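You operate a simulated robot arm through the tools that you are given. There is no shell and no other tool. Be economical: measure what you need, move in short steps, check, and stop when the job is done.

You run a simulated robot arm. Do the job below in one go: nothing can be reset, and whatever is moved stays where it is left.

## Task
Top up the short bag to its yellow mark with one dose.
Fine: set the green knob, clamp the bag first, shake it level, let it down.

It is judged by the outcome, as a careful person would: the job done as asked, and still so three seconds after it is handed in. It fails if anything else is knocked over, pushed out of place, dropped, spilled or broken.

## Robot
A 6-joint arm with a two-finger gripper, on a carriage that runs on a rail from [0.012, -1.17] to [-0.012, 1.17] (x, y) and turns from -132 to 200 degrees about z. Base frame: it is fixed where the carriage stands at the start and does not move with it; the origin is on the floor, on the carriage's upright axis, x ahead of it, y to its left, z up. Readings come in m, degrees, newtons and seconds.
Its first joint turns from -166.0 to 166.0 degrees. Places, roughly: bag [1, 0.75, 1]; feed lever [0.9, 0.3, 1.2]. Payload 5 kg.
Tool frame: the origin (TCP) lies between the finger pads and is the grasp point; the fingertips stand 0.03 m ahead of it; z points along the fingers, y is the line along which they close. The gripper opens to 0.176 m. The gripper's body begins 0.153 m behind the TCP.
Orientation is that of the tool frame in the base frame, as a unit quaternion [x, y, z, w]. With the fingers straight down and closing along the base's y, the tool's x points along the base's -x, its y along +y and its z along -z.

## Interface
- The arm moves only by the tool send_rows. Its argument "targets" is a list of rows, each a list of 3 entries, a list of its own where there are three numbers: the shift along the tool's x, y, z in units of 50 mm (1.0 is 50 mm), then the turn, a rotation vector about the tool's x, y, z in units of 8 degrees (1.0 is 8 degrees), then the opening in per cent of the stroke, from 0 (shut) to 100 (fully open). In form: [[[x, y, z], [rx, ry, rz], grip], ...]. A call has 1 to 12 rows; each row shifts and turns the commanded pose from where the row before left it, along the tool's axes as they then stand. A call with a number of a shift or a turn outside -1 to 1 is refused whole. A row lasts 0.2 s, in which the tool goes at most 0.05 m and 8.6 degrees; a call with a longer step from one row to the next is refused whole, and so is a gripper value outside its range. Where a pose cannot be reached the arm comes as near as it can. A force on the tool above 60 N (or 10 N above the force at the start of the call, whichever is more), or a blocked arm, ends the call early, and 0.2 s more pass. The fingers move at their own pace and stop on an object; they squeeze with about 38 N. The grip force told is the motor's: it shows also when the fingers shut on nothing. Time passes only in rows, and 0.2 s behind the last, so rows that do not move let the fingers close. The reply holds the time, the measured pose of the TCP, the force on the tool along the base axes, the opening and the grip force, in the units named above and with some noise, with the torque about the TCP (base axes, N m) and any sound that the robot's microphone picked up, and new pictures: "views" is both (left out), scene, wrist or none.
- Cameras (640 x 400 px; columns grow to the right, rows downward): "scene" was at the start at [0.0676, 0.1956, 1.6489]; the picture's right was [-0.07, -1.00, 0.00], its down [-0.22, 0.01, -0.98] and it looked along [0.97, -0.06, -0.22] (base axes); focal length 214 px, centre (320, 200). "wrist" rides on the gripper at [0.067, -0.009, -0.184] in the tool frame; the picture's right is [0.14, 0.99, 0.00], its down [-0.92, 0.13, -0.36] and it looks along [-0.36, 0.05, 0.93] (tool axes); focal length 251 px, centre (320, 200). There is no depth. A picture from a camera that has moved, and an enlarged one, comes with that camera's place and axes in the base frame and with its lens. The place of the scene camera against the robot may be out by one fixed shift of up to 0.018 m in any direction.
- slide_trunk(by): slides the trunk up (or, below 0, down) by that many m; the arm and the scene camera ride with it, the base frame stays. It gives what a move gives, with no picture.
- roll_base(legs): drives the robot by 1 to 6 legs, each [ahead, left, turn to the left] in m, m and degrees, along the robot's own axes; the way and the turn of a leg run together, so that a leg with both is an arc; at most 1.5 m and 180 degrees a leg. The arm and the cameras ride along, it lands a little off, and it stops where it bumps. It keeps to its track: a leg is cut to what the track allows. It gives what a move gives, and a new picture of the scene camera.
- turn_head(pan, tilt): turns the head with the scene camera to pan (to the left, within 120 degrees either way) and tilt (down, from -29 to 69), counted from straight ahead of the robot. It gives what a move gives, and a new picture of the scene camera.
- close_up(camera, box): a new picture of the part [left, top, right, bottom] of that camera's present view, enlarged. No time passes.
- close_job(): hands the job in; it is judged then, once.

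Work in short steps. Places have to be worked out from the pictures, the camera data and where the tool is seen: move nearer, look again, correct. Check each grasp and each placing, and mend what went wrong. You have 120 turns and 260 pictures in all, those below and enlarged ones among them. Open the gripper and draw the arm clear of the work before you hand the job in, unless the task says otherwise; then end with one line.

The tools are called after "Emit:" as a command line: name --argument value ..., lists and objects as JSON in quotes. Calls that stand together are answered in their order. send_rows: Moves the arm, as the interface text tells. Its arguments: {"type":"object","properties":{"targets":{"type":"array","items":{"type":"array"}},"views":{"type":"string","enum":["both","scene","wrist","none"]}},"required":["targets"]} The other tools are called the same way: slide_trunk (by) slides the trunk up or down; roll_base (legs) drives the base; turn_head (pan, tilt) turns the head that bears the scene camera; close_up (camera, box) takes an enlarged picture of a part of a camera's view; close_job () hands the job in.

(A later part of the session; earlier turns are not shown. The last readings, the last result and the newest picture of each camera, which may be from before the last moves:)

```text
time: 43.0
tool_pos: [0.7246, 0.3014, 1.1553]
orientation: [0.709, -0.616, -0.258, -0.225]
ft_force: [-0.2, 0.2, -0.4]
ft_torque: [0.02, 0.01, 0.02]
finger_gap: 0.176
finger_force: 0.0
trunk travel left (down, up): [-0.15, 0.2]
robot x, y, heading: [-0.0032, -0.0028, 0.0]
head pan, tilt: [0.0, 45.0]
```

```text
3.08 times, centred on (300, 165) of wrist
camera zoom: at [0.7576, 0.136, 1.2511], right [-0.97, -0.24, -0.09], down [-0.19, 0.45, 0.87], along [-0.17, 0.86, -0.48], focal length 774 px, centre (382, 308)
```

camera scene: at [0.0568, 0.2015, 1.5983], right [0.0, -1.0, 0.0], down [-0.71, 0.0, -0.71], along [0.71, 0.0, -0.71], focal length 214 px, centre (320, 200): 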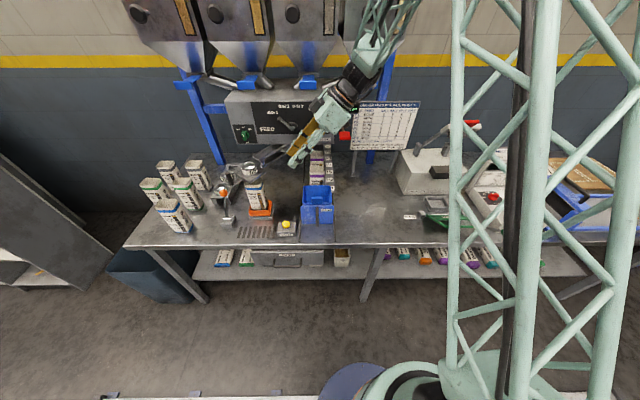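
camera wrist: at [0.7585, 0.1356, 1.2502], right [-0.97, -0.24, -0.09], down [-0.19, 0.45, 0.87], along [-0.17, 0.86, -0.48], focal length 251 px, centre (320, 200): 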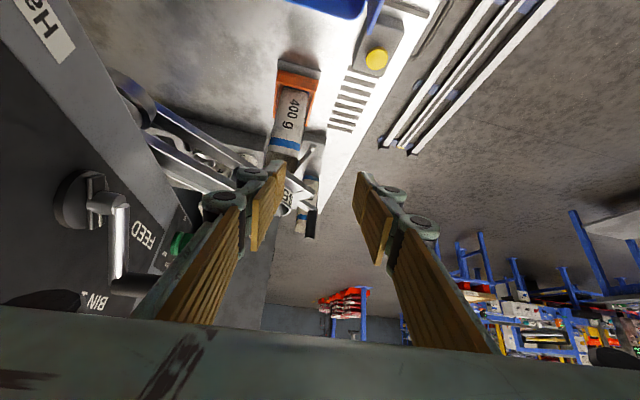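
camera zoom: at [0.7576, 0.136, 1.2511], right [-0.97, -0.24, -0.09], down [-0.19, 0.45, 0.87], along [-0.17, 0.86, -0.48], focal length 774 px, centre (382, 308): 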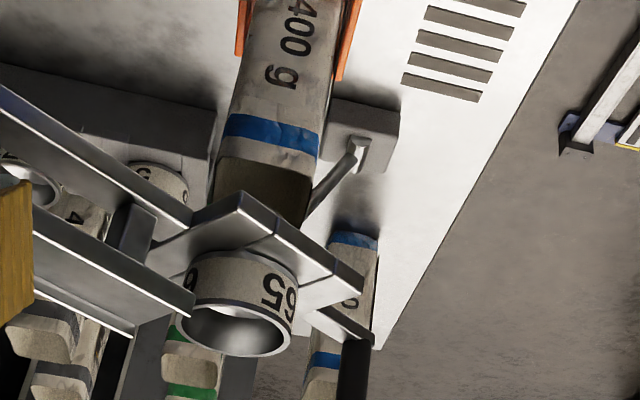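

Collar (0.7615, 0.490) and bag (0.762, 0.495) are aligned with a clear gap. Next the orange lever (ball ≈ (0.748, 0.631, 0.948)). I'll level the tool to pointing down, yaw −90°, and go above the ball.

Emit:
send_rows --targets '[[[0, 0, 0], [0, 1, 0], 60], [[0, 0, 0], [0, 1, 0], 60], [[0, 0, 0], [0, 1, 0], 60], [[0, 0, 0], [0, 1, 0], 40], [[0, 0, 0], [0, 1, 0], 40], [[0, 0, -0.9], [0, 0, 1], 40], [[0, 0, -0.3], [0, 0, 0], 40]]' --views "none"

Emit:
send_rows --targets '[[[-0.83, -0.06, 0], [0, 0, 0], 40], [[-0.83, -0.06, 0], [0, 0, 0], 40], [[-0.83, -0.06, 0], [0, 0, 0], 40], [[-0.83, -0.06, 0], [0, 0, 0], 40], [[-0.83, -0.06, 0], [0, 0, 0], 40], [[-0.83, -0.06, 0], [0, 0, 0], 40], [[-0.83, -0.06, 0], [0, 0, 0], 40], [[-0.83, -0.06, 0], [0, 0, 0], 40], [[0, 0, 0], [0, 0, 0], 40]]'

Emit:
close_up --camera "wrist" --box '[200, 80, 440, 230]'

```text
time: 44.6
tool_pos: [0.7234, 0.3007, 1.2145]
orientation: [-0.706, 0.708, -0.002, 0.001]
ft_force: [-1.3, -0.2, 1.2]
ft_torque: [0.08, -0.21, -0.02]
finger_gap: 0.0703
finger_force: 0.1
trunk travel left (down, up): [-0.15, 0.2]
robot x, y, heading: [-0.0002, -0.0003, -0.2]
head pan, tilt: [0.0, 45.0]
```

```text
time: 46.6
tool_pos: [0.746, 0.6358, 1.2113]
orientation: [0.707, -0.707, 0.001, 0.001]
ft_force: [0.5, 0.4, -1.0]
ft_torque: [-0.1, 0.06, -0.02]
finger_gap: 0.0705
finger_force: 0.0
trunk travel left (down, up): [-0.15, 0.2]
robot x, y, heading: [-0.0006, -0.001, -0.1]
head pan, tilt: [0.0, 45.0]
camera scene: at [0.0563, 0.2021, 1.5982], right [0.0, -1.0, 0.0], down [-0.71, 0.0, -0.71], along [0.71, 0.0, -0.71], focal length 214 px, centre (320, 200)
camera wrist: at [0.7564, 0.5708, 1.3944], right [-0.99, -0.14, 0.0], down [-0.13, 0.92, 0.36], along [-0.05, 0.36, -0.93], focal length 251 px, centre (320, 200)
```

scene: 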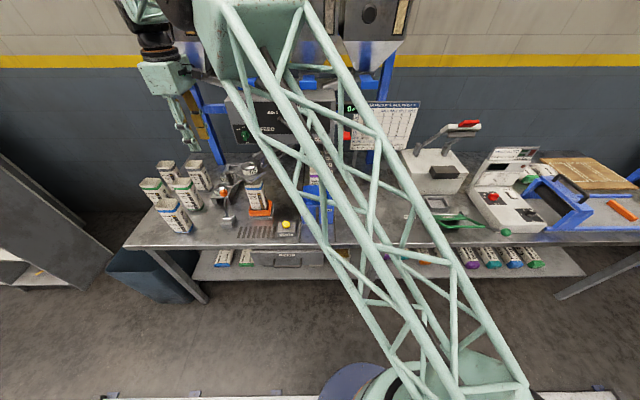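
wrist: 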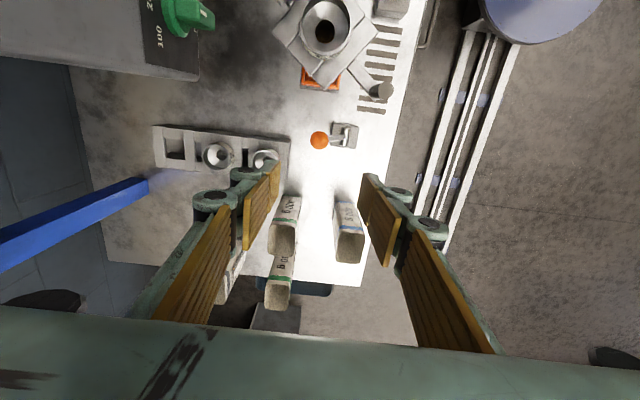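

```text
2.67 times, centred on (320, 155) of wrist
camera zoom: at [0.7564, 0.5708, 1.3944], right [-0.99, -0.14, 0.0], down [-0.13, 0.92, 0.36], along [-0.05, 0.36, -0.93], focal length 670 px, centre (320, 320)
```

zoom: 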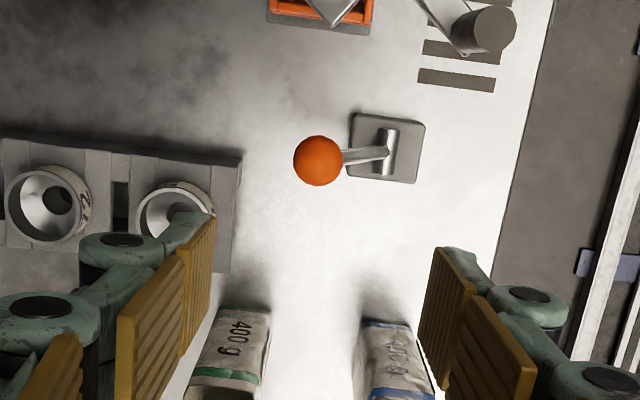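

Ball at (0.750, 0.633), ~33 mm wide. I'll descend around it with a 50 mm gap (fingers either side in x).

Emit:
send_rows --targets '[[[0.04, -0.08, 0.82], [0, 0, 0], 29], [[0, 0, 0.82], [0, 0, 0], 29], [[0, 0, 0.82], [0, 0, 0], 29], [[0, 0, 0.82], [0, 0, 0], 29], [[0, 0, 0.82], [0, 0, 0], 29], [[0, 0, 0.82], [0, 0, 0], 29], [[0, 0, 0], [0, 0, 0], 29]]'

Emit:
close_up --camera "wrist" --box '[200, 80, 440, 230]'

```text
time: 48.2
tool_pos: [0.752, 0.6332, 0.9629]
orientation: [-0.707, 0.707, 0.0, 0.0]
ft_force: [1.0, 1.0, -1.3]
ft_torque: [-0.04, 0.09, -0.02]
finger_gap: 0.0509
finger_force: 0.0
trunk travel left (down, up): [-0.15, 0.2]
robot x, y, heading: [0.0031, -0.004, -0.1]
head pan, tilt: [0.0, 45.0]
camera scene: at [0.0565, 0.2021, 1.5982], right [0.0, -1.0, 0.0], down [-0.71, 0.0, -0.71], along [0.71, 0.0, -0.71], focal length 214 px, centre (320, 200)
camera wrist: at [0.7616, 0.5659, 1.1456], right [-0.99, -0.14, 0.0], down [-0.13, 0.92, 0.36], along [-0.05, 0.36, -0.93], focal length 251 px, centre (320, 200)
```

scene: 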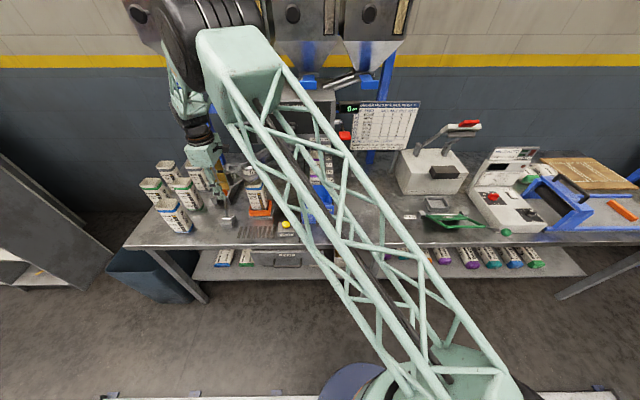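
wrist: 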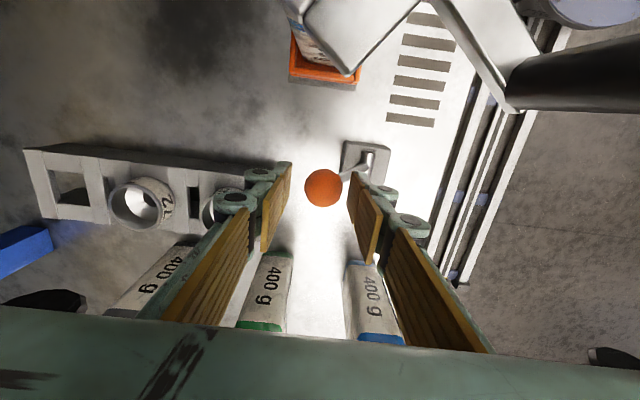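

```text
2.67 times, centred on (320, 155) of wrist
camera zoom: at [0.7616, 0.5659, 1.1456], right [-0.99, -0.14, 0.0], down [-0.13, 0.92, 0.36], along [-0.05, 0.36, -0.93], focal length 670 px, centre (320, 320)
```

zoom: 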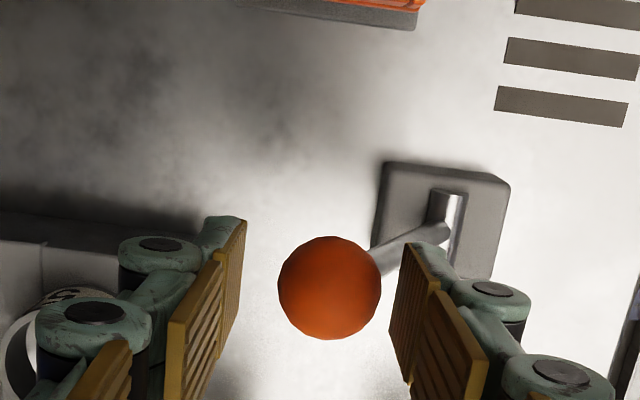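

Ball is caged. Pull toward the robot (−x) 75 mm and watch force and the tray.

Emit:
send_rows --targets '[[[0, 0.5, 0], [0, 0, 0], 29], [[0, 0.5, 0], [0, 0, 0], 29], [[0, 0.5, 0], [0, 0, 0], 29]]'

Emit:
close_up --camera "scene" --box '[205, 145, 305, 225]'

```text
time: 49.0
tool_pos: [0.6816, 0.6303, 0.9667]
orientation: [0.708, -0.706, 0.0, 0.0]
ft_force: [1.7, 0.5, 0.1]
ft_torque: [0.01, -0.08, 0.01]
finger_gap: 0.0513
finger_force: 0.4
trunk travel left (down, up): [-0.15, 0.2]
robot x, y, heading: [-0.0022, -0.0013, 0.0]
head pan, tilt: [0.0, 45.0]
camera scene: at [0.0562, 0.2017, 1.5982], right [0.0, -1.0, 0.0], down [-0.71, 0.0, -0.71], along [0.71, 0.0, -0.71], focal length 214 px, centre (320, 200)
camera wrist: at [0.69, 0.5643, 1.1493], right [-0.99, -0.14, 0.0], down [-0.13, 0.92, 0.36], along [-0.05, 0.36, -0.93], focal length 251 px, centre (320, 200)
```

scene: 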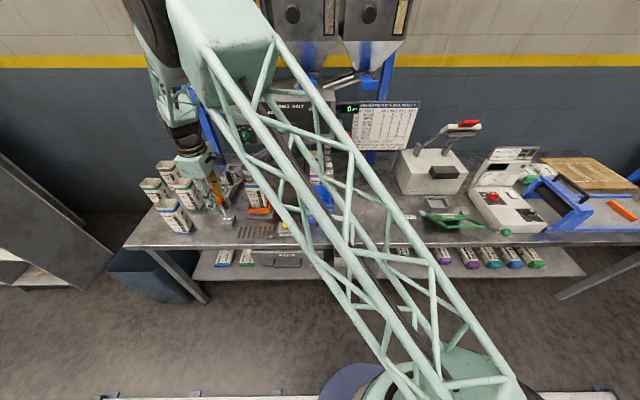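
wrist: 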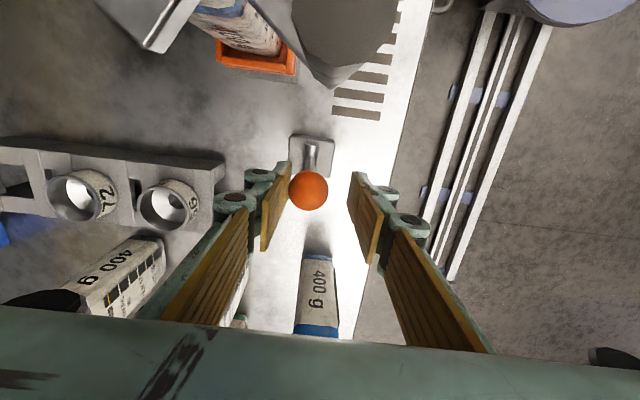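

```text
5.00 times, centred on (255, 185) of scene
camera zoom: at [0.0562, 0.2017, 1.5982], right [0.0, -1.0, 0.0], down [-0.71, 0.0, -0.71], along [0.71, 0.0, -0.71], focal length 1072 px, centre (645, 275)
```

zoom: 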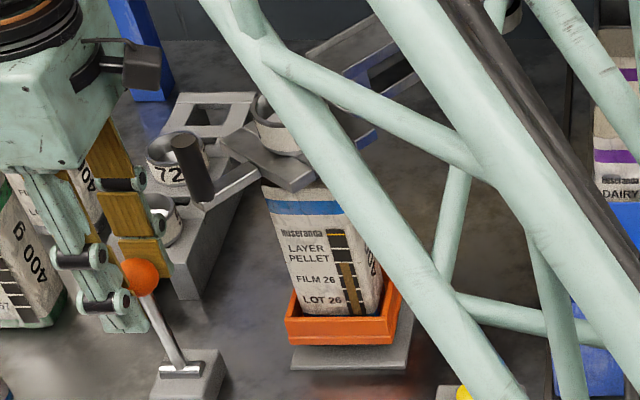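

The tray is rising with the lever. Continue pulling.

Emit:
send_rows --targets '[[[0, 0.5, 0], [0, 0, 0], 29], [[0, 0.5, 0], [0, 0, 0], 29]]'

Emit:
close_up --camera "scene" --box '[205, 145, 305, 225]'

Emit:
close_up --camera "wrist" --box '[160, 0, 400, 230]'

```text
time: 49.6
tool_pos: [0.6291, 0.6304, 0.9693]
orientation: [-0.707, 0.707, 0.0, 0.0]
ft_force: [0.9, 1.0, 0.8]
ft_torque: [-0.05, 0.07, -0.04]
finger_gap: 0.0511
finger_force: 0.2
trunk travel left (down, up): [-0.15, 0.2]
robot x, y, heading: [-0.0012, 0.0021, -0.0]
head pan, tilt: [0.0, 45.0]
camera scene: at [0.0562, 0.2016, 1.5983], right [0.0, -1.0, 0.0], down [-0.71, 0.0, -0.71], along [0.71, 0.0, -0.71], focal length 214 px, centre (320, 200)
camera wrist: at [0.6389, 0.5642, 1.1517], right [-0.99, -0.14, 0.0], down [-0.13, 0.92, 0.36], along [-0.05, 0.36, -0.93], focal length 251 px, centre (320, 200)
```

scene: 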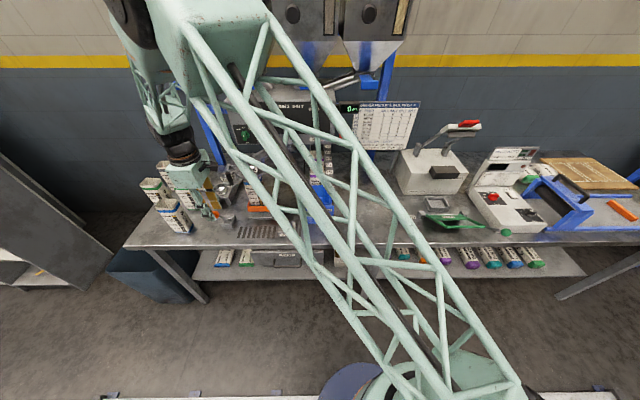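
wrist: 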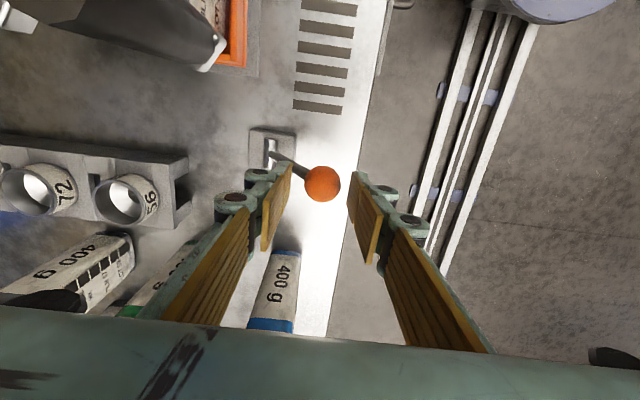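

```text
5.00 times, centred on (255, 185) of scene
camera zoom: at [0.0562, 0.2016, 1.5983], right [0.0, -1.0, 0.0], down [-0.71, 0.0, -0.71], along [0.71, 0.0, -0.71], focal length 1072 px, centre (645, 275)
```

zoom: 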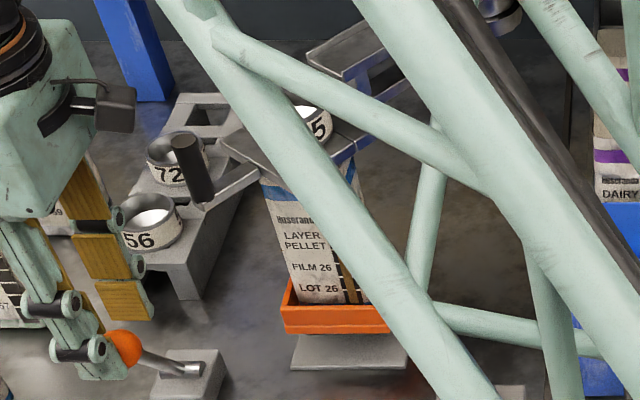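

```text
1.74 times, centred on (280, 115) of wrist
camera zoom: at [0.6389, 0.5642, 1.1517], right [-0.99, -0.14, 0.0], down [-0.13, 0.92, 0.36], along [-0.05, 0.36, -0.93], focal length 437 px, centre (390, 348)
```

zoom: 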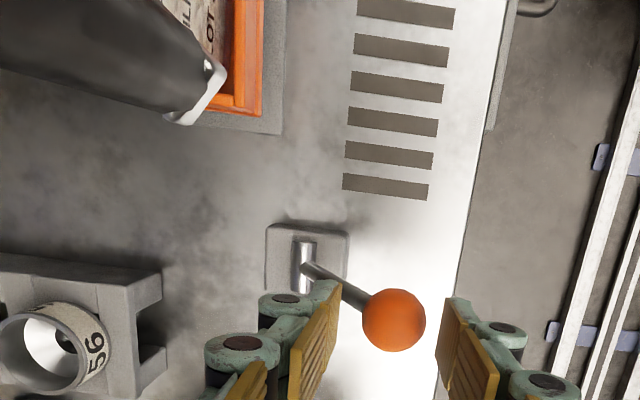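

The lever tipped past centre and the bag is up at the plate. I'll push a little more to be sure it is at its stop.

Emit:
send_rows --targets '[[[0, 0.3, 0.3], [0, 0, 0], 29], [[0, 0.3, 0.2], [0, 0, 0], 29], [[0, 0, 0], [0, 0, 0], 29]]'

Emit:
close_up --camera "wrist" --box '[160, 0, 400, 230]'

```text
time: 50.4
tool_pos: [0.6115, 0.6321, 0.948]
orientation: [-0.705, 0.709, -0.002, 0.009]
ft_force: [25.6, -1.3, 9.1]
ft_torque: [0.39, -0.85, 0.11]
finger_gap: 0.061
finger_force: 13.6
trunk travel left (down, up): [-0.15, 0.2]
robot x, y, heading: [0.0026, -0.0009, -0.7]
head pan, tilt: [0.0, 45.0]
stopped in row 3: the force on the tool passed its limit at 63 N (the readings are from after the stop); the commanded pose is now the measured one
camera scene: at [0.0576, 0.201, 1.5981], right [0.0, -1.0, 0.0], down [-0.71, 0.0, -0.71], along [0.71, 0.0, -0.71], focal length 214 px, centre (320, 200)
camera wrist: at [0.6173, 0.5627, 1.1301], right [-0.99, -0.13, -0.02], down [-0.13, 0.92, 0.37], along [-0.03, 0.37, -0.93], focal length 251 px, centre (320, 200)
```

scene: 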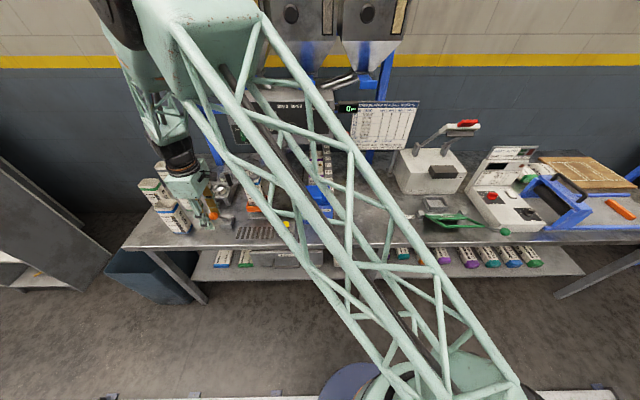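
wrist: 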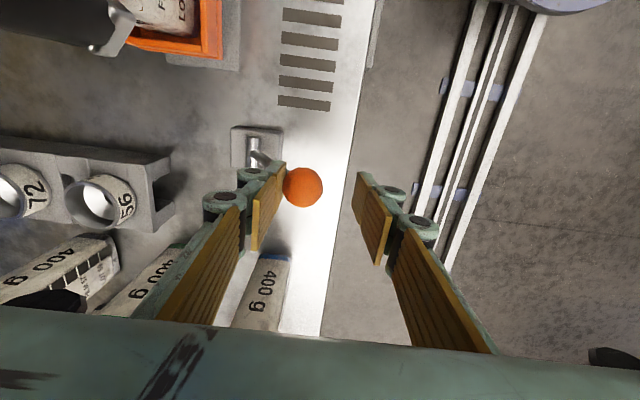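

```text
1.74 times, centred on (280, 115) of wrist
camera zoom: at [0.6173, 0.5627, 1.1301], right [-0.99, -0.13, -0.02], down [-0.13, 0.92, 0.37], along [-0.03, 0.37, -0.93], focal length 437 px, centre (390, 348)
```

zoom: 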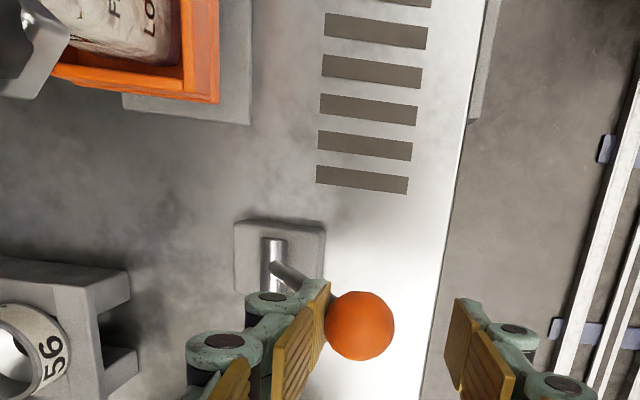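

Lever is at its stop (63 N reached). Relieve, then rise well clear and check the clamp.

Emit:
send_rows --targets '[[[0, -0.15, 0], [0, 0, 0], 35], [[0, 0, -0.9], [0, 0, 0], 35], [[0, 0, -0.9], [0, 0, 0], 35], [[0, 0, -0.9], [0, 0, 0], 35], [[0, 0, -0.9], [0, 0, 0], 35], [[0, 0, -0.9], [0, 0, 0], 35]]' --views "none"

Emit:
send_rows --targets '[[[0.95, 0, 0], [0, 0, 0], 35], [[0.95, 0, 0], [0, 0, 0], 35], [[0.95, 0, 0], [0, 0, 0], 35], [[0.95, 0, 0], [0, 0, 0], 35], [[0.95, 0, 0], [0, 0, 0], 35], [[0.95, 0, 0], [0, 0, 0], 35], [[0.95, 0, 0], [0, 0, 0], 35], [[0.95, 0, 0], [0, 0, 0], 35], [[0.95, 0, 0], [0, 0, 0], 35]]'

Emit:
close_up --camera "scene" --box '[205, 145, 305, 225]'

```text
time: 51.8
tool_pos: [0.6104, 0.6294, 1.1747]
orientation: [-0.707, 0.708, 0.0, 0.008]
ft_force: [0.0, -0.4, 0.6]
ft_torque: [0.01, -0.01, 0.0]
finger_gap: 0.0615
finger_force: 0.0
trunk travel left (down, up): [-0.15, 0.2]
robot x, y, heading: [0.0017, 0.002, -0.1]
head pan, tilt: [0.0, 45.0]
```

```text
time: 53.8
tool_pos: [0.6103, 0.2043, 1.1729]
orientation: [-0.706, 0.708, -0.002, 0.008]
ft_force: [-0.9, 0.6, -0.3]
ft_torque: [-0.05, 0.01, 0.0]
finger_gap: 0.0615
finger_force: 0.1
trunk travel left (down, up): [-0.15, 0.2]
robot x, y, heading: [-0.0028, 0.0004, -0.1]
head pan, tilt: [0.0, 45.0]
camera scene: at [0.0563, 0.2017, 1.5982], right [0.0, -1.0, 0.0], down [-0.71, 0.0, -0.71], along [0.71, 0.0, -0.71], focal length 214 px, centre (320, 200)
camera wrist: at [0.6166, 0.136, 1.3554], right [-0.99, -0.14, -0.01], down [-0.13, 0.92, 0.37], along [-0.04, 0.37, -0.93], focal length 251 px, centre (320, 200)
```

scene: 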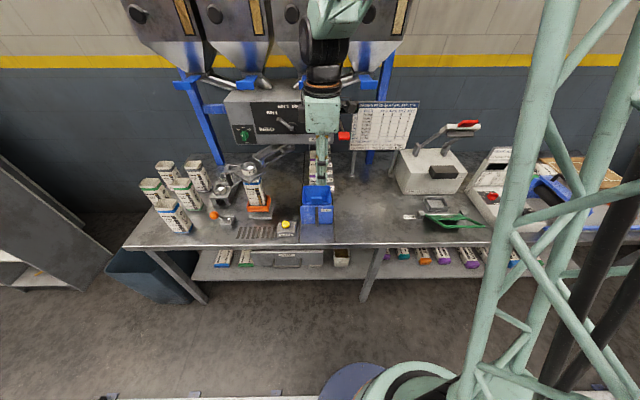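
wrist: 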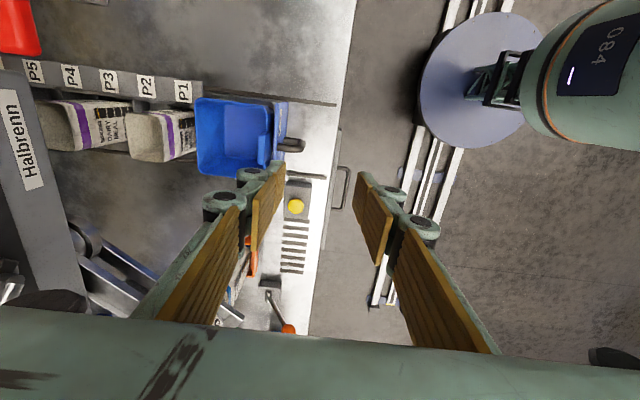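

```text
5.00 times, centred on (255, 185) of scene
camera zoom: at [0.0563, 0.2017, 1.5982], right [0.0, -1.0, 0.0], down [-0.71, 0.0, -0.71], along [0.71, 0.0, -0.71], focal length 1072 px, centre (645, 275)
```

zoom: 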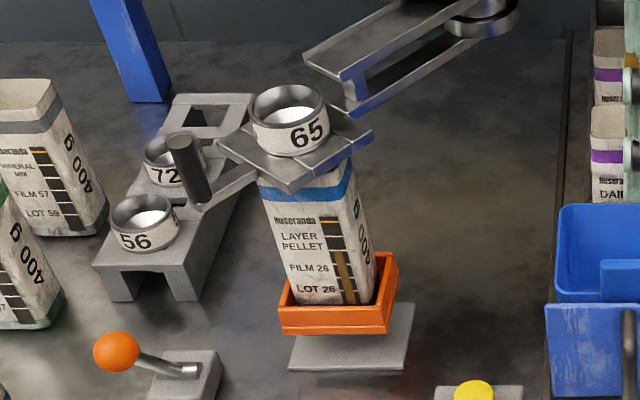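

The bag is raised and clamped under the spout plate. Now the red dispensing lever: take a closer look at it.

Emit:
close_up --camera "scene" --box '[330, 110, 370, 150]'

Emit:
close_up --camera "wrist" --box '[0, 0, 110, 110]'

```text
10.00 times, centred on (350, 130) of scene
camera zoom: at [0.0563, 0.2017, 1.5982], right [0.0, -1.0, 0.0], down [-0.71, 0.0, -0.71], along [0.71, 0.0, -0.71], focal length 2145 px, centre (20, 900)
```

zoom: 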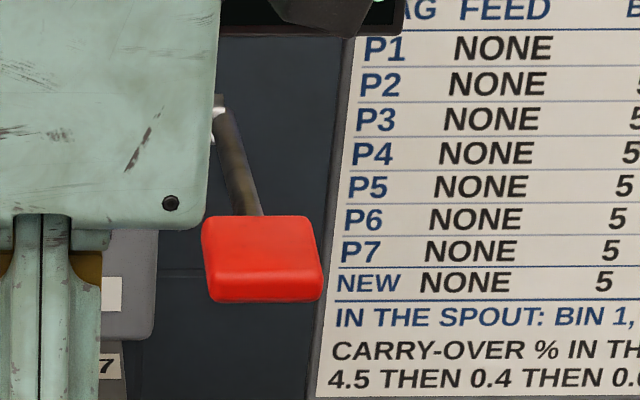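

```text
3.64 times, centred on (55, 55) of wrist
camera zoom: at [0.6166, 0.136, 1.3554], right [-0.99, -0.14, -0.01], down [-0.13, 0.92, 0.37], along [-0.04, 0.37, -0.93], focal length 914 px, centre (1284, 727)
```

zoom: 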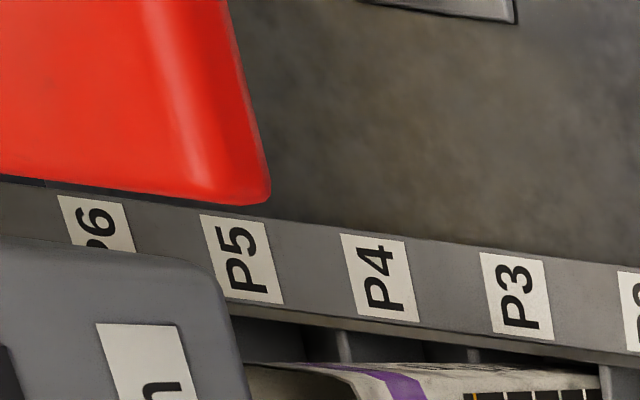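

The red paddle is on a crank coming out toward the robot: it is to be pressed down (pad ≈ (0.856, 0.10, 1.16)). The display sits just behind/above it, so I'll rotate the tool back to the original yaw (closing along y, camera on the robot's side).

Emit:
send_rows --targets '[[[0, 0, -0.3], [0, 0, 0.9375], 35], [[0, 0, -0.3], [0, 0, 0.9375], 35], [[0, 0, -0.3], [0, 0, 0.9375], 35], [[0, 0, -0.3], [0, 0, 0.9375], 35], [[0, 0, -0.3], [0, 0, 0.9375], 35], [[0, 0, 0], [0, 0, 0.9375], 20], [[0, 0, 0], [0, 0, 0.9375], 20], [[0, 0, 0], [0, 0, 0.9375], 0], [[0, 0, 0], [0, 0, 0.9375], 0], [[0, 0, 0], [0, 0, 0.9375], 0], [[0, 0, 0], [0, 0, 0.9375], 0], [[0, 0, 0], [0, 0, 0.9375], 0]]'

Emit:
close_up --camera "wrist" --box '[170, 180, 380, 330]'

```text
time: 56.4
tool_pos: [0.6109, 0.2016, 1.2385]
orientation: [0.003, 1.0, 0.003, 0.003]
ft_force: [-0.4, -0.7, -0.5]
ft_torque: [-0.01, 0.03, -0.01]
finger_gap: 0.0
finger_force: 38.3
trunk travel left (down, up): [-0.15, 0.2]
robot x, y, heading: [0.0016, -0.0007, -0.2]
head pan, tilt: [0.0, 45.0]
camera scene: at [0.057, 0.2008, 1.5994], right [-0.01, -1.0, 0.0], down [-0.7, 0.01, -0.72], along [0.72, -0.01, -0.7], focal length 214 px, centre (320, 200)
camera wrist: at [0.5429, 0.1919, 1.4212], right [-0.13, 0.99, 0.01], down [0.92, 0.12, 0.37], along [0.36, 0.05, -0.93], focal length 251 px, centre (320, 200)
```

scene: 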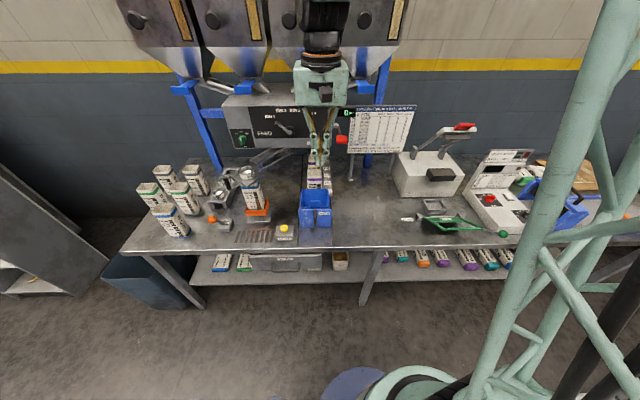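
wrist: 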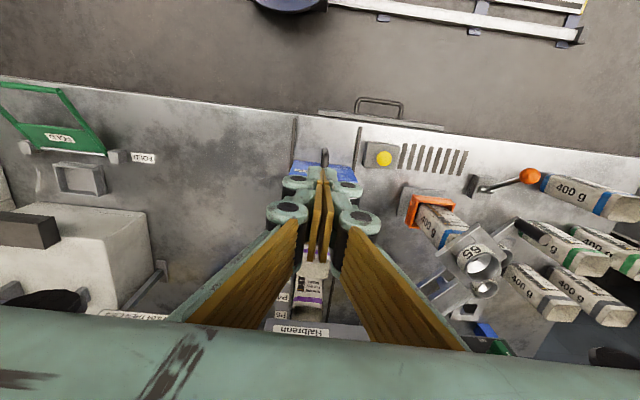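

```text
2.67 times, centred on (275, 255) of wrist
camera zoom: at [0.5429, 0.1919, 1.4212], right [-0.13, 0.99, 0.01], down [0.92, 0.12, 0.37], along [0.36, 0.05, -0.93], focal length 670 px, centre (440, 53)
```

zoom: 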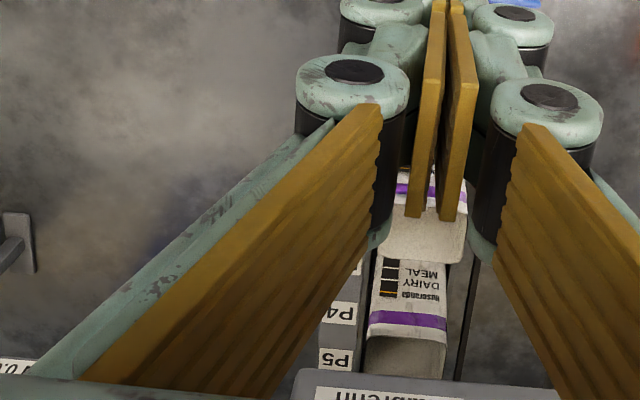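

Move a bit forward/right to view the red paddle with the wrist camera.

Emit:
send_rows --targets '[[[-0.3, -0.7, -0.3], [0, 0, 0], 0], [[-0.3, -0.7, -0.3], [0, 0, 0], 0], [[-0.3, -0.7, -0.3], [0, 0, 0], 0], [[-0.3, -0.7, -0.3], [0, 0, 0], 0], [[0, -0.7, 0], [0, 0, 0], 0], [[0, -0.7, 0], [0, 0, 0], 0], [[0, 0, 0], [0, 0, 0], 0]]'

Emit:
close_up --camera "scene" --box '[300, 90, 380, 160]'

```text
time: 58.0
tool_pos: [0.6698, -0.0088, 1.2987]
orientation: [0.001, 1.0, 0.004, 0.005]
ft_force: [-0.1, -0.2, -0.6]
ft_torque: [0.16, 0.04, 0.0]
finger_gap: 0.0
finger_force: 38.2
trunk travel left (down, up): [-0.15, 0.2]
robot x, y, heading: [0.0043, 0.002, -0.4]
head pan, tilt: [0.0, 45.0]
camera scene: at [0.0565, 0.2011, 1.5983], right [0.0, -1.0, 0.0], down [-0.71, 0.0, -0.71], along [0.71, 0.0, -0.71], focal length 214 px, centre (320, 200)
camera wrist: at [0.6011, -0.0199, 1.4814], right [-0.14, 0.99, 0.01], down [0.92, 0.12, 0.37], along [0.37, 0.06, -0.93], focal length 251 px, centre (320, 200)
```

scene: 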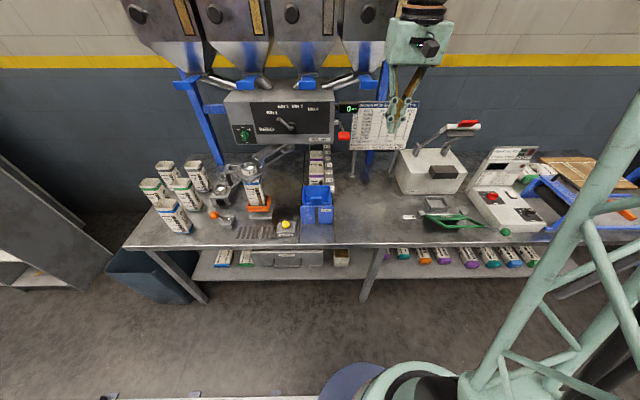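
wrist: 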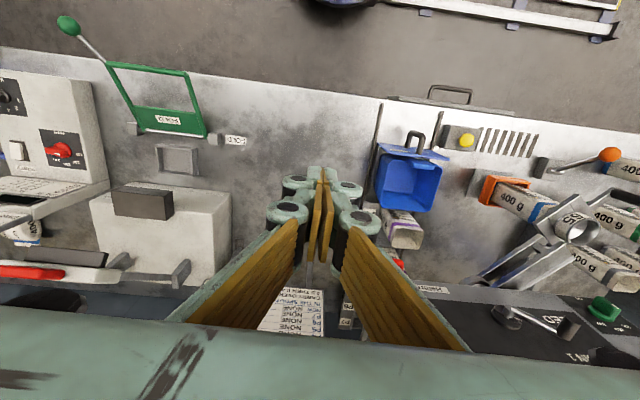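

```text
5.71 times, centred on (340, 125) of scene
camera zoom: at [0.0565, 0.2011, 1.5983], right [0.0, -1.0, 0.0], down [-0.71, 0.0, -0.71], along [0.71, 0.0, -0.71], focal length 1226 px, centre (206, 629)
```

zoom: 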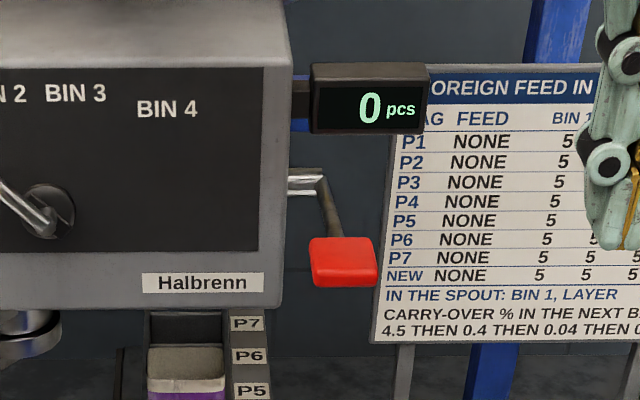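

Paddle centre ≈ (0.855, 0.102, 1.165), display behind it. I'll pitch the tool 24° (top leaning to the robot) and bring closed fingertips just above the paddle.

Emit:
send_rows --targets '[[[0, 0, 0], [0, -1, 0], 0], [[0, 0, 0], [0, -1, 0], 0], [[0, 0, 0], [0, -1, 0], 0], [[-0.46, 0.44, 0.47], [0, 0, 0], 0], [[-0.46, 0.44, 0.47], [0, 0, 0], 0], [[-0.46, 0.44, 0.47], [0, 0, 0], 0], [[-0.46, 0.44, 0.47], [0, 0, 0], 0], [[-0.46, 0.44, 0.47], [0, 0, 0], 0], [[0, 0, 0], [0, 0, 0], 0]]'

Emit:
close_up --camera "scene" --box '[310, 90, 380, 160]'

Emit:
close_up --camera "wrist" --box '[240, 120, 420, 280]'

```text
time: 60.0
tool_pos: [0.8246, 0.1034, 1.2459]
orientation: [0.003, 0.977, 0.003, 0.213]
ft_force: [1.1, 0.5, -0.5]
ft_torque: [-0.06, 0.11, -0.02]
finger_gap: 0.0001
finger_force: 38.4
trunk travel left (down, up): [-0.15, 0.2]
robot x, y, heading: [0.0038, 0.0024, 0.1]
head pan, tilt: [0.0, 45.0]
camera scene: at [0.0577, 0.202, 1.5982], right [0.0, -1.0, 0.0], down [-0.71, 0.0, -0.71], along [0.71, 0.0, -0.71], focal length 214 px, centre (320, 200)
camera wrist: at [0.6881, 0.0933, 1.3833], right [-0.12, 0.99, -0.05], down [0.69, 0.12, 0.71], along [0.71, 0.05, -0.7], focal length 251 px, centre (320, 200)
```

scene: 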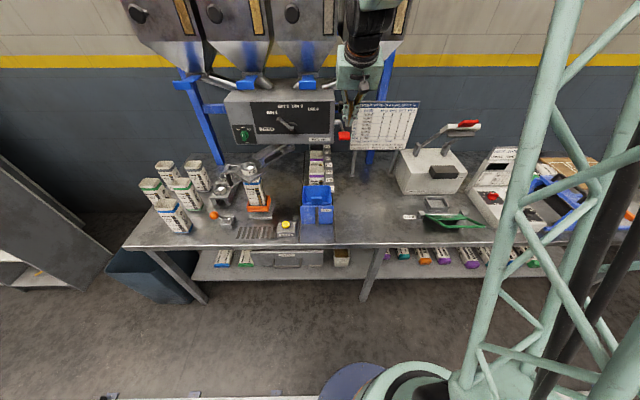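
wrist: 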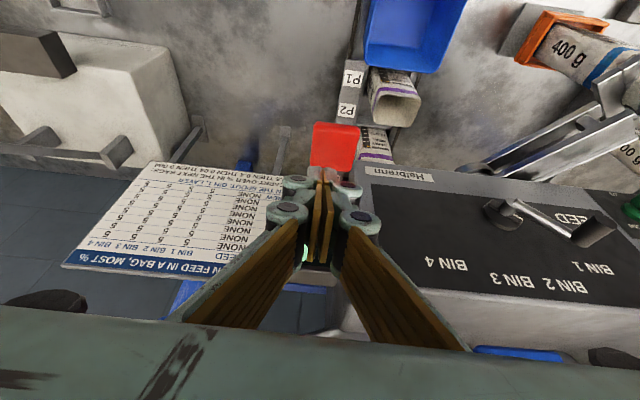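

```text
5.71 times, centred on (345, 125) of scene
camera zoom: at [0.0577, 0.202, 1.5982], right [0.0, -1.0, 0.0], down [-0.71, 0.0, -0.71], along [0.71, 0.0, -0.71], focal length 1226 px, centre (177, 629)
```

zoom: 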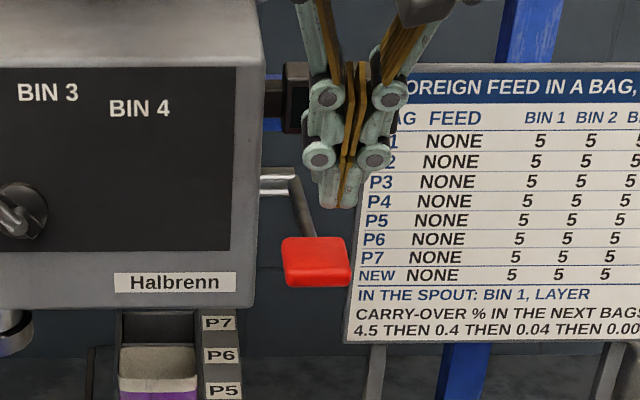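

```text
2.50 times, centred on (330, 200) of wrist
camera zoom: at [0.6881, 0.0933, 1.3833], right [-0.12, 0.99, -0.05], down [0.69, 0.12, 0.71], along [0.71, 0.05, -0.7], focal length 629 px, centre (295, 200)
```

zoom: 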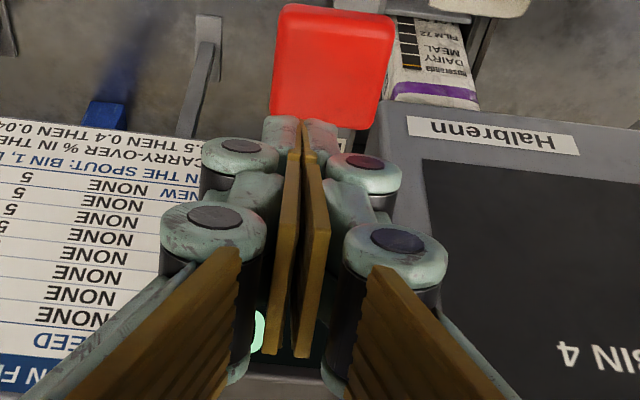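

Comparing the fingertip in both views, the paddle centre is really ≈ (0.813, 0.113, 1.19). I'll shift the fingertips to just above it and look.

Emit:
send_rows --targets '[[[0.62, 0.2, -0.19], [0, 0, 0], 0], [[0, 0, 0], [0, 0, 0], 0]]' --views "none"

Emit:
close_up --camera "scene" --box '[310, 90, 380, 160]'

Emit:
close_up --camera "wrist" --box '[240, 120, 420, 280]'

```text
time: 60.6
tool_pos: [0.7911, 0.1136, 1.241]
orientation: [0.002, 0.977, 0.005, 0.214]
ft_force: [-1.2, -0.1, 0.8]
ft_torque: [-0.06, -0.11, -0.02]
finger_gap: 0.0
finger_force: 37.9
trunk travel left (down, up): [-0.15, 0.2]
robot x, y, heading: [-0.0007, -0.0039, -0.1]
head pan, tilt: [0.0, 45.0]
```

```text
5.71 times, centred on (345, 125) of scene
camera zoom: at [0.0551, 0.2018, 1.5983], right [0.0, -1.0, 0.0], down [-0.71, 0.0, -0.71], along [0.71, 0.0, -0.71], focal length 1226 px, centre (177, 629)
```

zoom: 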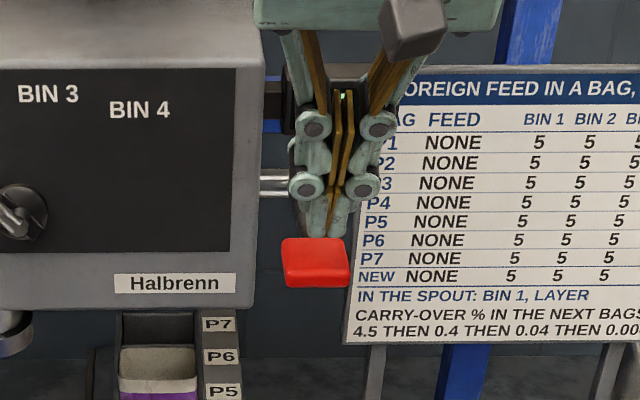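

```text
2.50 times, centred on (330, 200) of wrist
camera zoom: at [0.6532, 0.1034, 1.3808], right [-0.12, 0.99, -0.05], down [0.69, 0.12, 0.72], along [0.72, 0.05, -0.7], focal length 629 px, centre (295, 200)
```

zoom: 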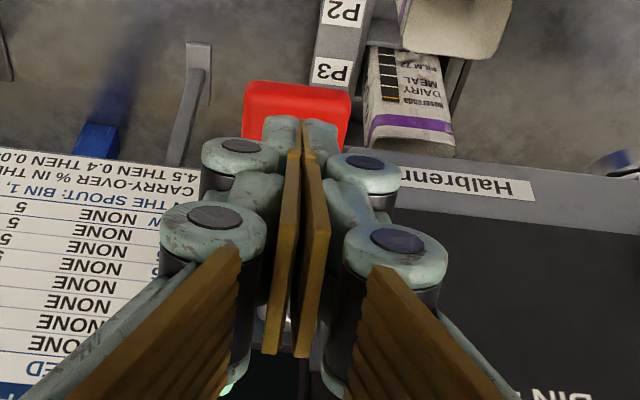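

Paddle near edge at (0.80, 1.175). Advancing along the tool axis will land on the pad; press in small steps.

Emit:
send_rows --targets '[[[0, 0, 0.25], [0, 0, 0], 0], [[0, 0, 0.25], [0, 0, 0], 0], [[0, 0, 0.25], [0, 0, 0], 0], [[0, 0, 0.25], [0, 0, 0], 0]]'

Emit:
close_up --camera "scene" --box '[310, 90, 380, 160]'

```text
time: 61.6
tool_pos: [0.8122, 0.1138, 1.1952]
orientation: [0.003, 0.977, 0.003, 0.213]
ft_force: [-0.3, 1.4, 1.5]
ft_torque: [0.03, -0.02, 0.0]
finger_gap: 0.0002
finger_force: 45.0
trunk travel left (down, up): [-0.15, 0.2]
robot x, y, heading: [0.0012, -0.0024, -0.1]
head pan, tilt: [0.0, 45.0]
camera scene: at [0.0562, 0.2016, 1.5982], right [0.0, -1.0, 0.0], down [-0.71, 0.0, -0.71], along [0.71, 0.0, -0.71], focal length 214 px, centre (320, 200)
camera wrist: at [0.6747, 0.1042, 1.3335], right [-0.12, 0.99, -0.05], down [0.69, 0.12, 0.72], along [0.72, 0.05, -0.7], focal length 251 px, centre (320, 200)
```

scene: 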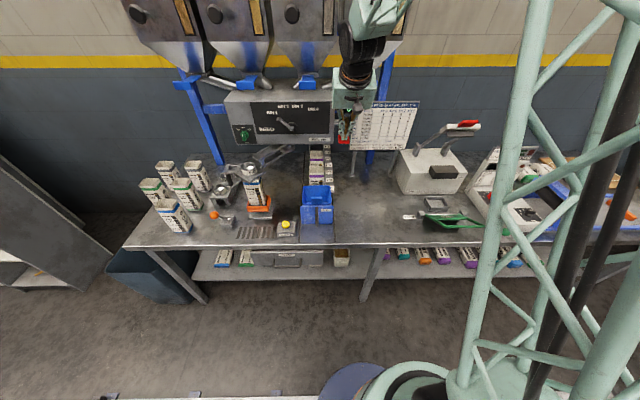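
wrist: 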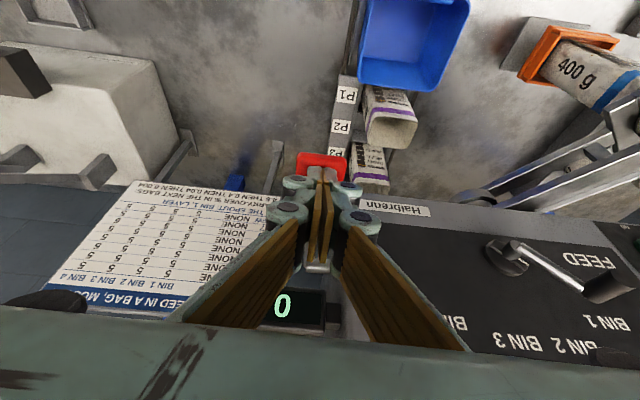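

```text
5.71 times, centred on (345, 125) of scene
camera zoom: at [0.0562, 0.2016, 1.5982], right [0.0, -1.0, 0.0], down [-0.71, 0.0, -0.71], along [0.71, 0.0, -0.71], focal length 1226 px, centre (177, 629)
```

zoom: 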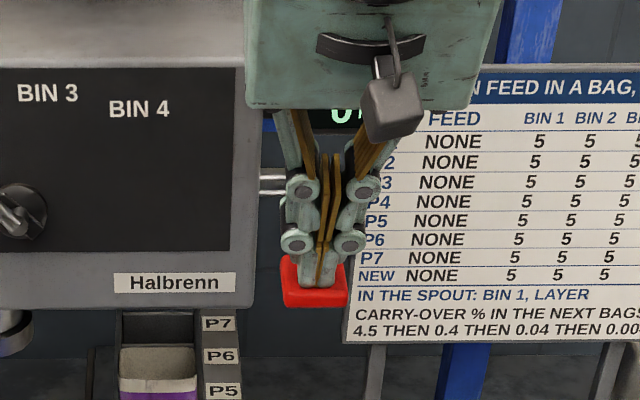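

Contact made and the paddle is starting down with little force. Continue pressing.

Emit:
send_rows --targets '[[[0, 0, 0.3], [0, 0, 0], 0], [[0, 0, 0.3], [0, 0, 0], 0], [[0, 0, 0.3], [0, 0, 0], 0]]'

Emit:
close_up --camera "scene" --box '[310, 90, 380, 160]'

Emit:
close_up --camera "scene" --box '[205, 145, 305, 225]'

```text
time: 62.4
tool_pos: [0.8299, 0.1137, 1.1541]
orientation: [0.002, 0.977, 0.004, 0.214]
ft_force: [-0.9, 0.2, 3.8]
ft_torque: [-0.01, 0.03, 0.0]
finger_gap: 0.0059
finger_force: 45.0
trunk travel left (down, up): [-0.15, 0.2]
robot x, y, heading: [-0.0043, 0.0005, -0.4]
head pan, tilt: [0.0, 45.0]
camera scene: at [0.0558, 0.2016, 1.5983], right [0.0, -1.0, 0.0], down [-0.71, 0.0, -0.71], along [0.71, 0.0, -0.71], focal length 214 px, centre (320, 200)
camera wrist: at [0.6919, 0.1038, 1.2916], right [-0.12, 0.99, -0.05], down [0.69, 0.12, 0.72], along [0.72, 0.05, -0.7], focal length 251 px, centre (320, 200)
```

scene: 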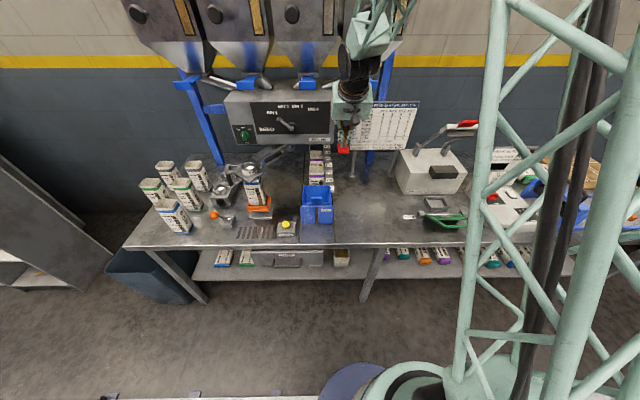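
wrist: 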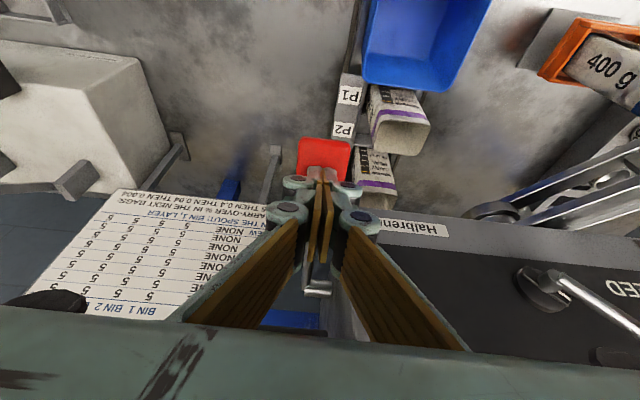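

```text
5.71 times, centred on (345, 125) of scene
camera zoom: at [0.0558, 0.2016, 1.5983], right [0.0, -1.0, 0.0], down [-0.71, 0.0, -0.71], along [0.71, 0.0, -0.71], focal length 1226 px, centre (177, 629)
```

zoom: 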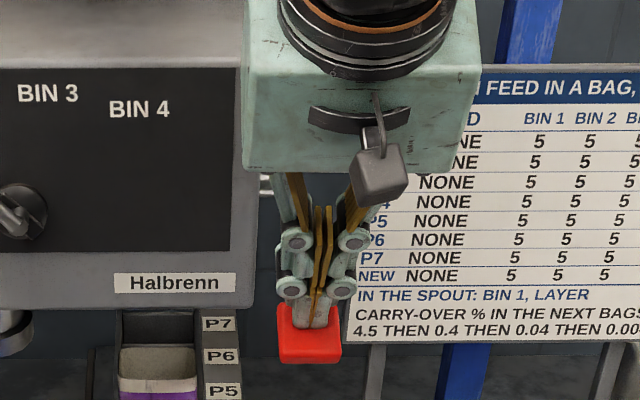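

```text
5.00 times, centred on (255, 185) of scene
camera zoom: at [0.0558, 0.2016, 1.5983], right [0.0, -1.0, 0.0], down [-0.71, 0.0, -0.71], along [0.71, 0.0, -0.71], focal length 1072 px, centre (645, 275)
```

zoom: 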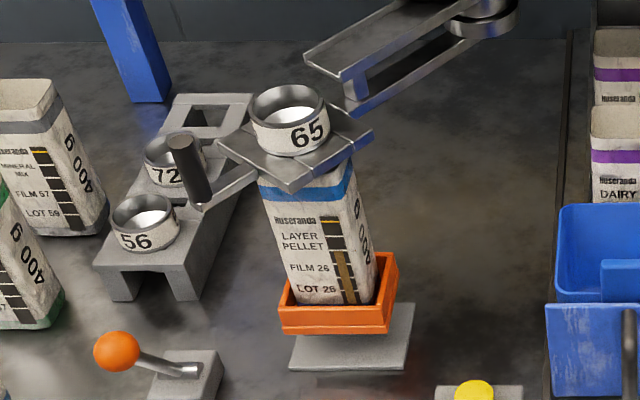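

The paddle keeps going down; no dose yet. Continue pressing.

Emit:
send_rows --targets '[[[0.05, 0, 0.35], [0, 0, 0], 0], [[0.05, 0, 0.35], [0, 0, 0], 0], [[0, 0, 0], [0, 0, 0], 0]]'

Emit:
close_up --camera "scene" --box '[310, 90, 380, 160]'

Emit:
close_up --camera "scene" --box '[205, 145, 305, 225]'

```text
time: 63.0
tool_pos: [0.8341, 0.1136, 1.1367]
orientation: [0.002, 0.976, 0.005, 0.219]
ft_force: [-41.3, -4.5, 46.8]
ft_torque: [-0.11, 1.01, -0.04]
finger_gap: 0.0059
finger_force: 45.1
trunk travel left (down, up): [-0.15, 0.2]
robot x, y, heading: [-0.0019, 0.0001, -0.2]
head pan, tilt: [0.0, 45.0]
stopped in row 2: the force on the tool passed its limit at 87 N (the readings are from after the stop); the commanded pose is now the measured one
camera scene: at [0.0512, 0.201, 1.599], right [0.0, -1.0, 0.0], down [-0.7, 0.0, -0.71], along [0.71, 0.0, -0.7], focal length 214 px, centre (320, 200)
camera wrist: at [0.6959, 0.103, 1.2734], right [-0.12, 0.99, -0.05], down [0.68, 0.12, 0.72], along [0.72, 0.06, -0.69], focal length 251 px, centre (320, 200)
```

scene: 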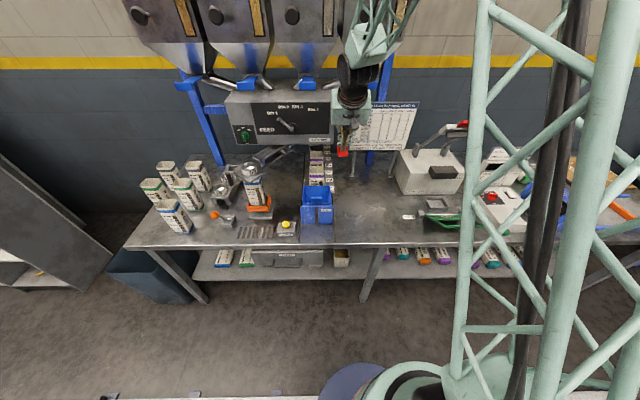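
wrist: 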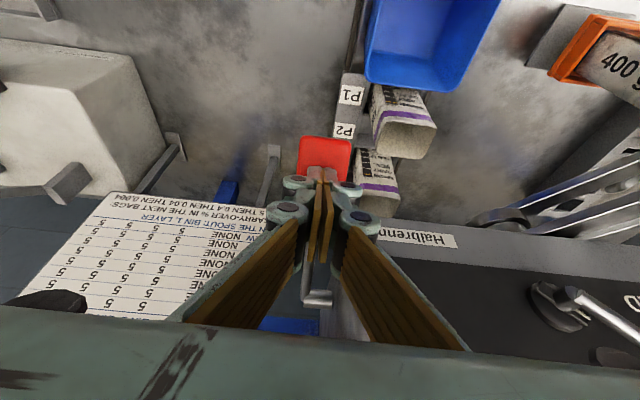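

```text
5.71 times, centred on (345, 125) of scene
camera zoom: at [0.0512, 0.201, 1.599], right [0.0, -1.0, 0.0], down [-0.7, 0.0, -0.71], along [0.71, 0.0, -0.7], focal length 1226 px, centre (177, 629)
```

zoom: 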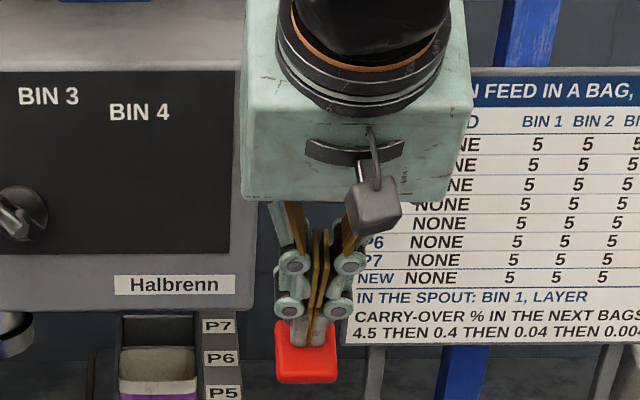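

```text
5.00 times, centred on (255, 185) of scene
camera zoom: at [0.0512, 0.201, 1.599], right [0.0, -1.0, 0.0], down [-0.7, 0.0, -0.71], along [0.71, 0.0, -0.7], focal length 1072 px, centre (645, 275)
```

zoom: 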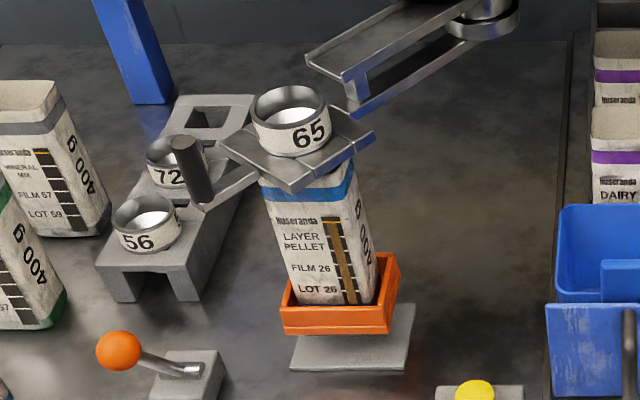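

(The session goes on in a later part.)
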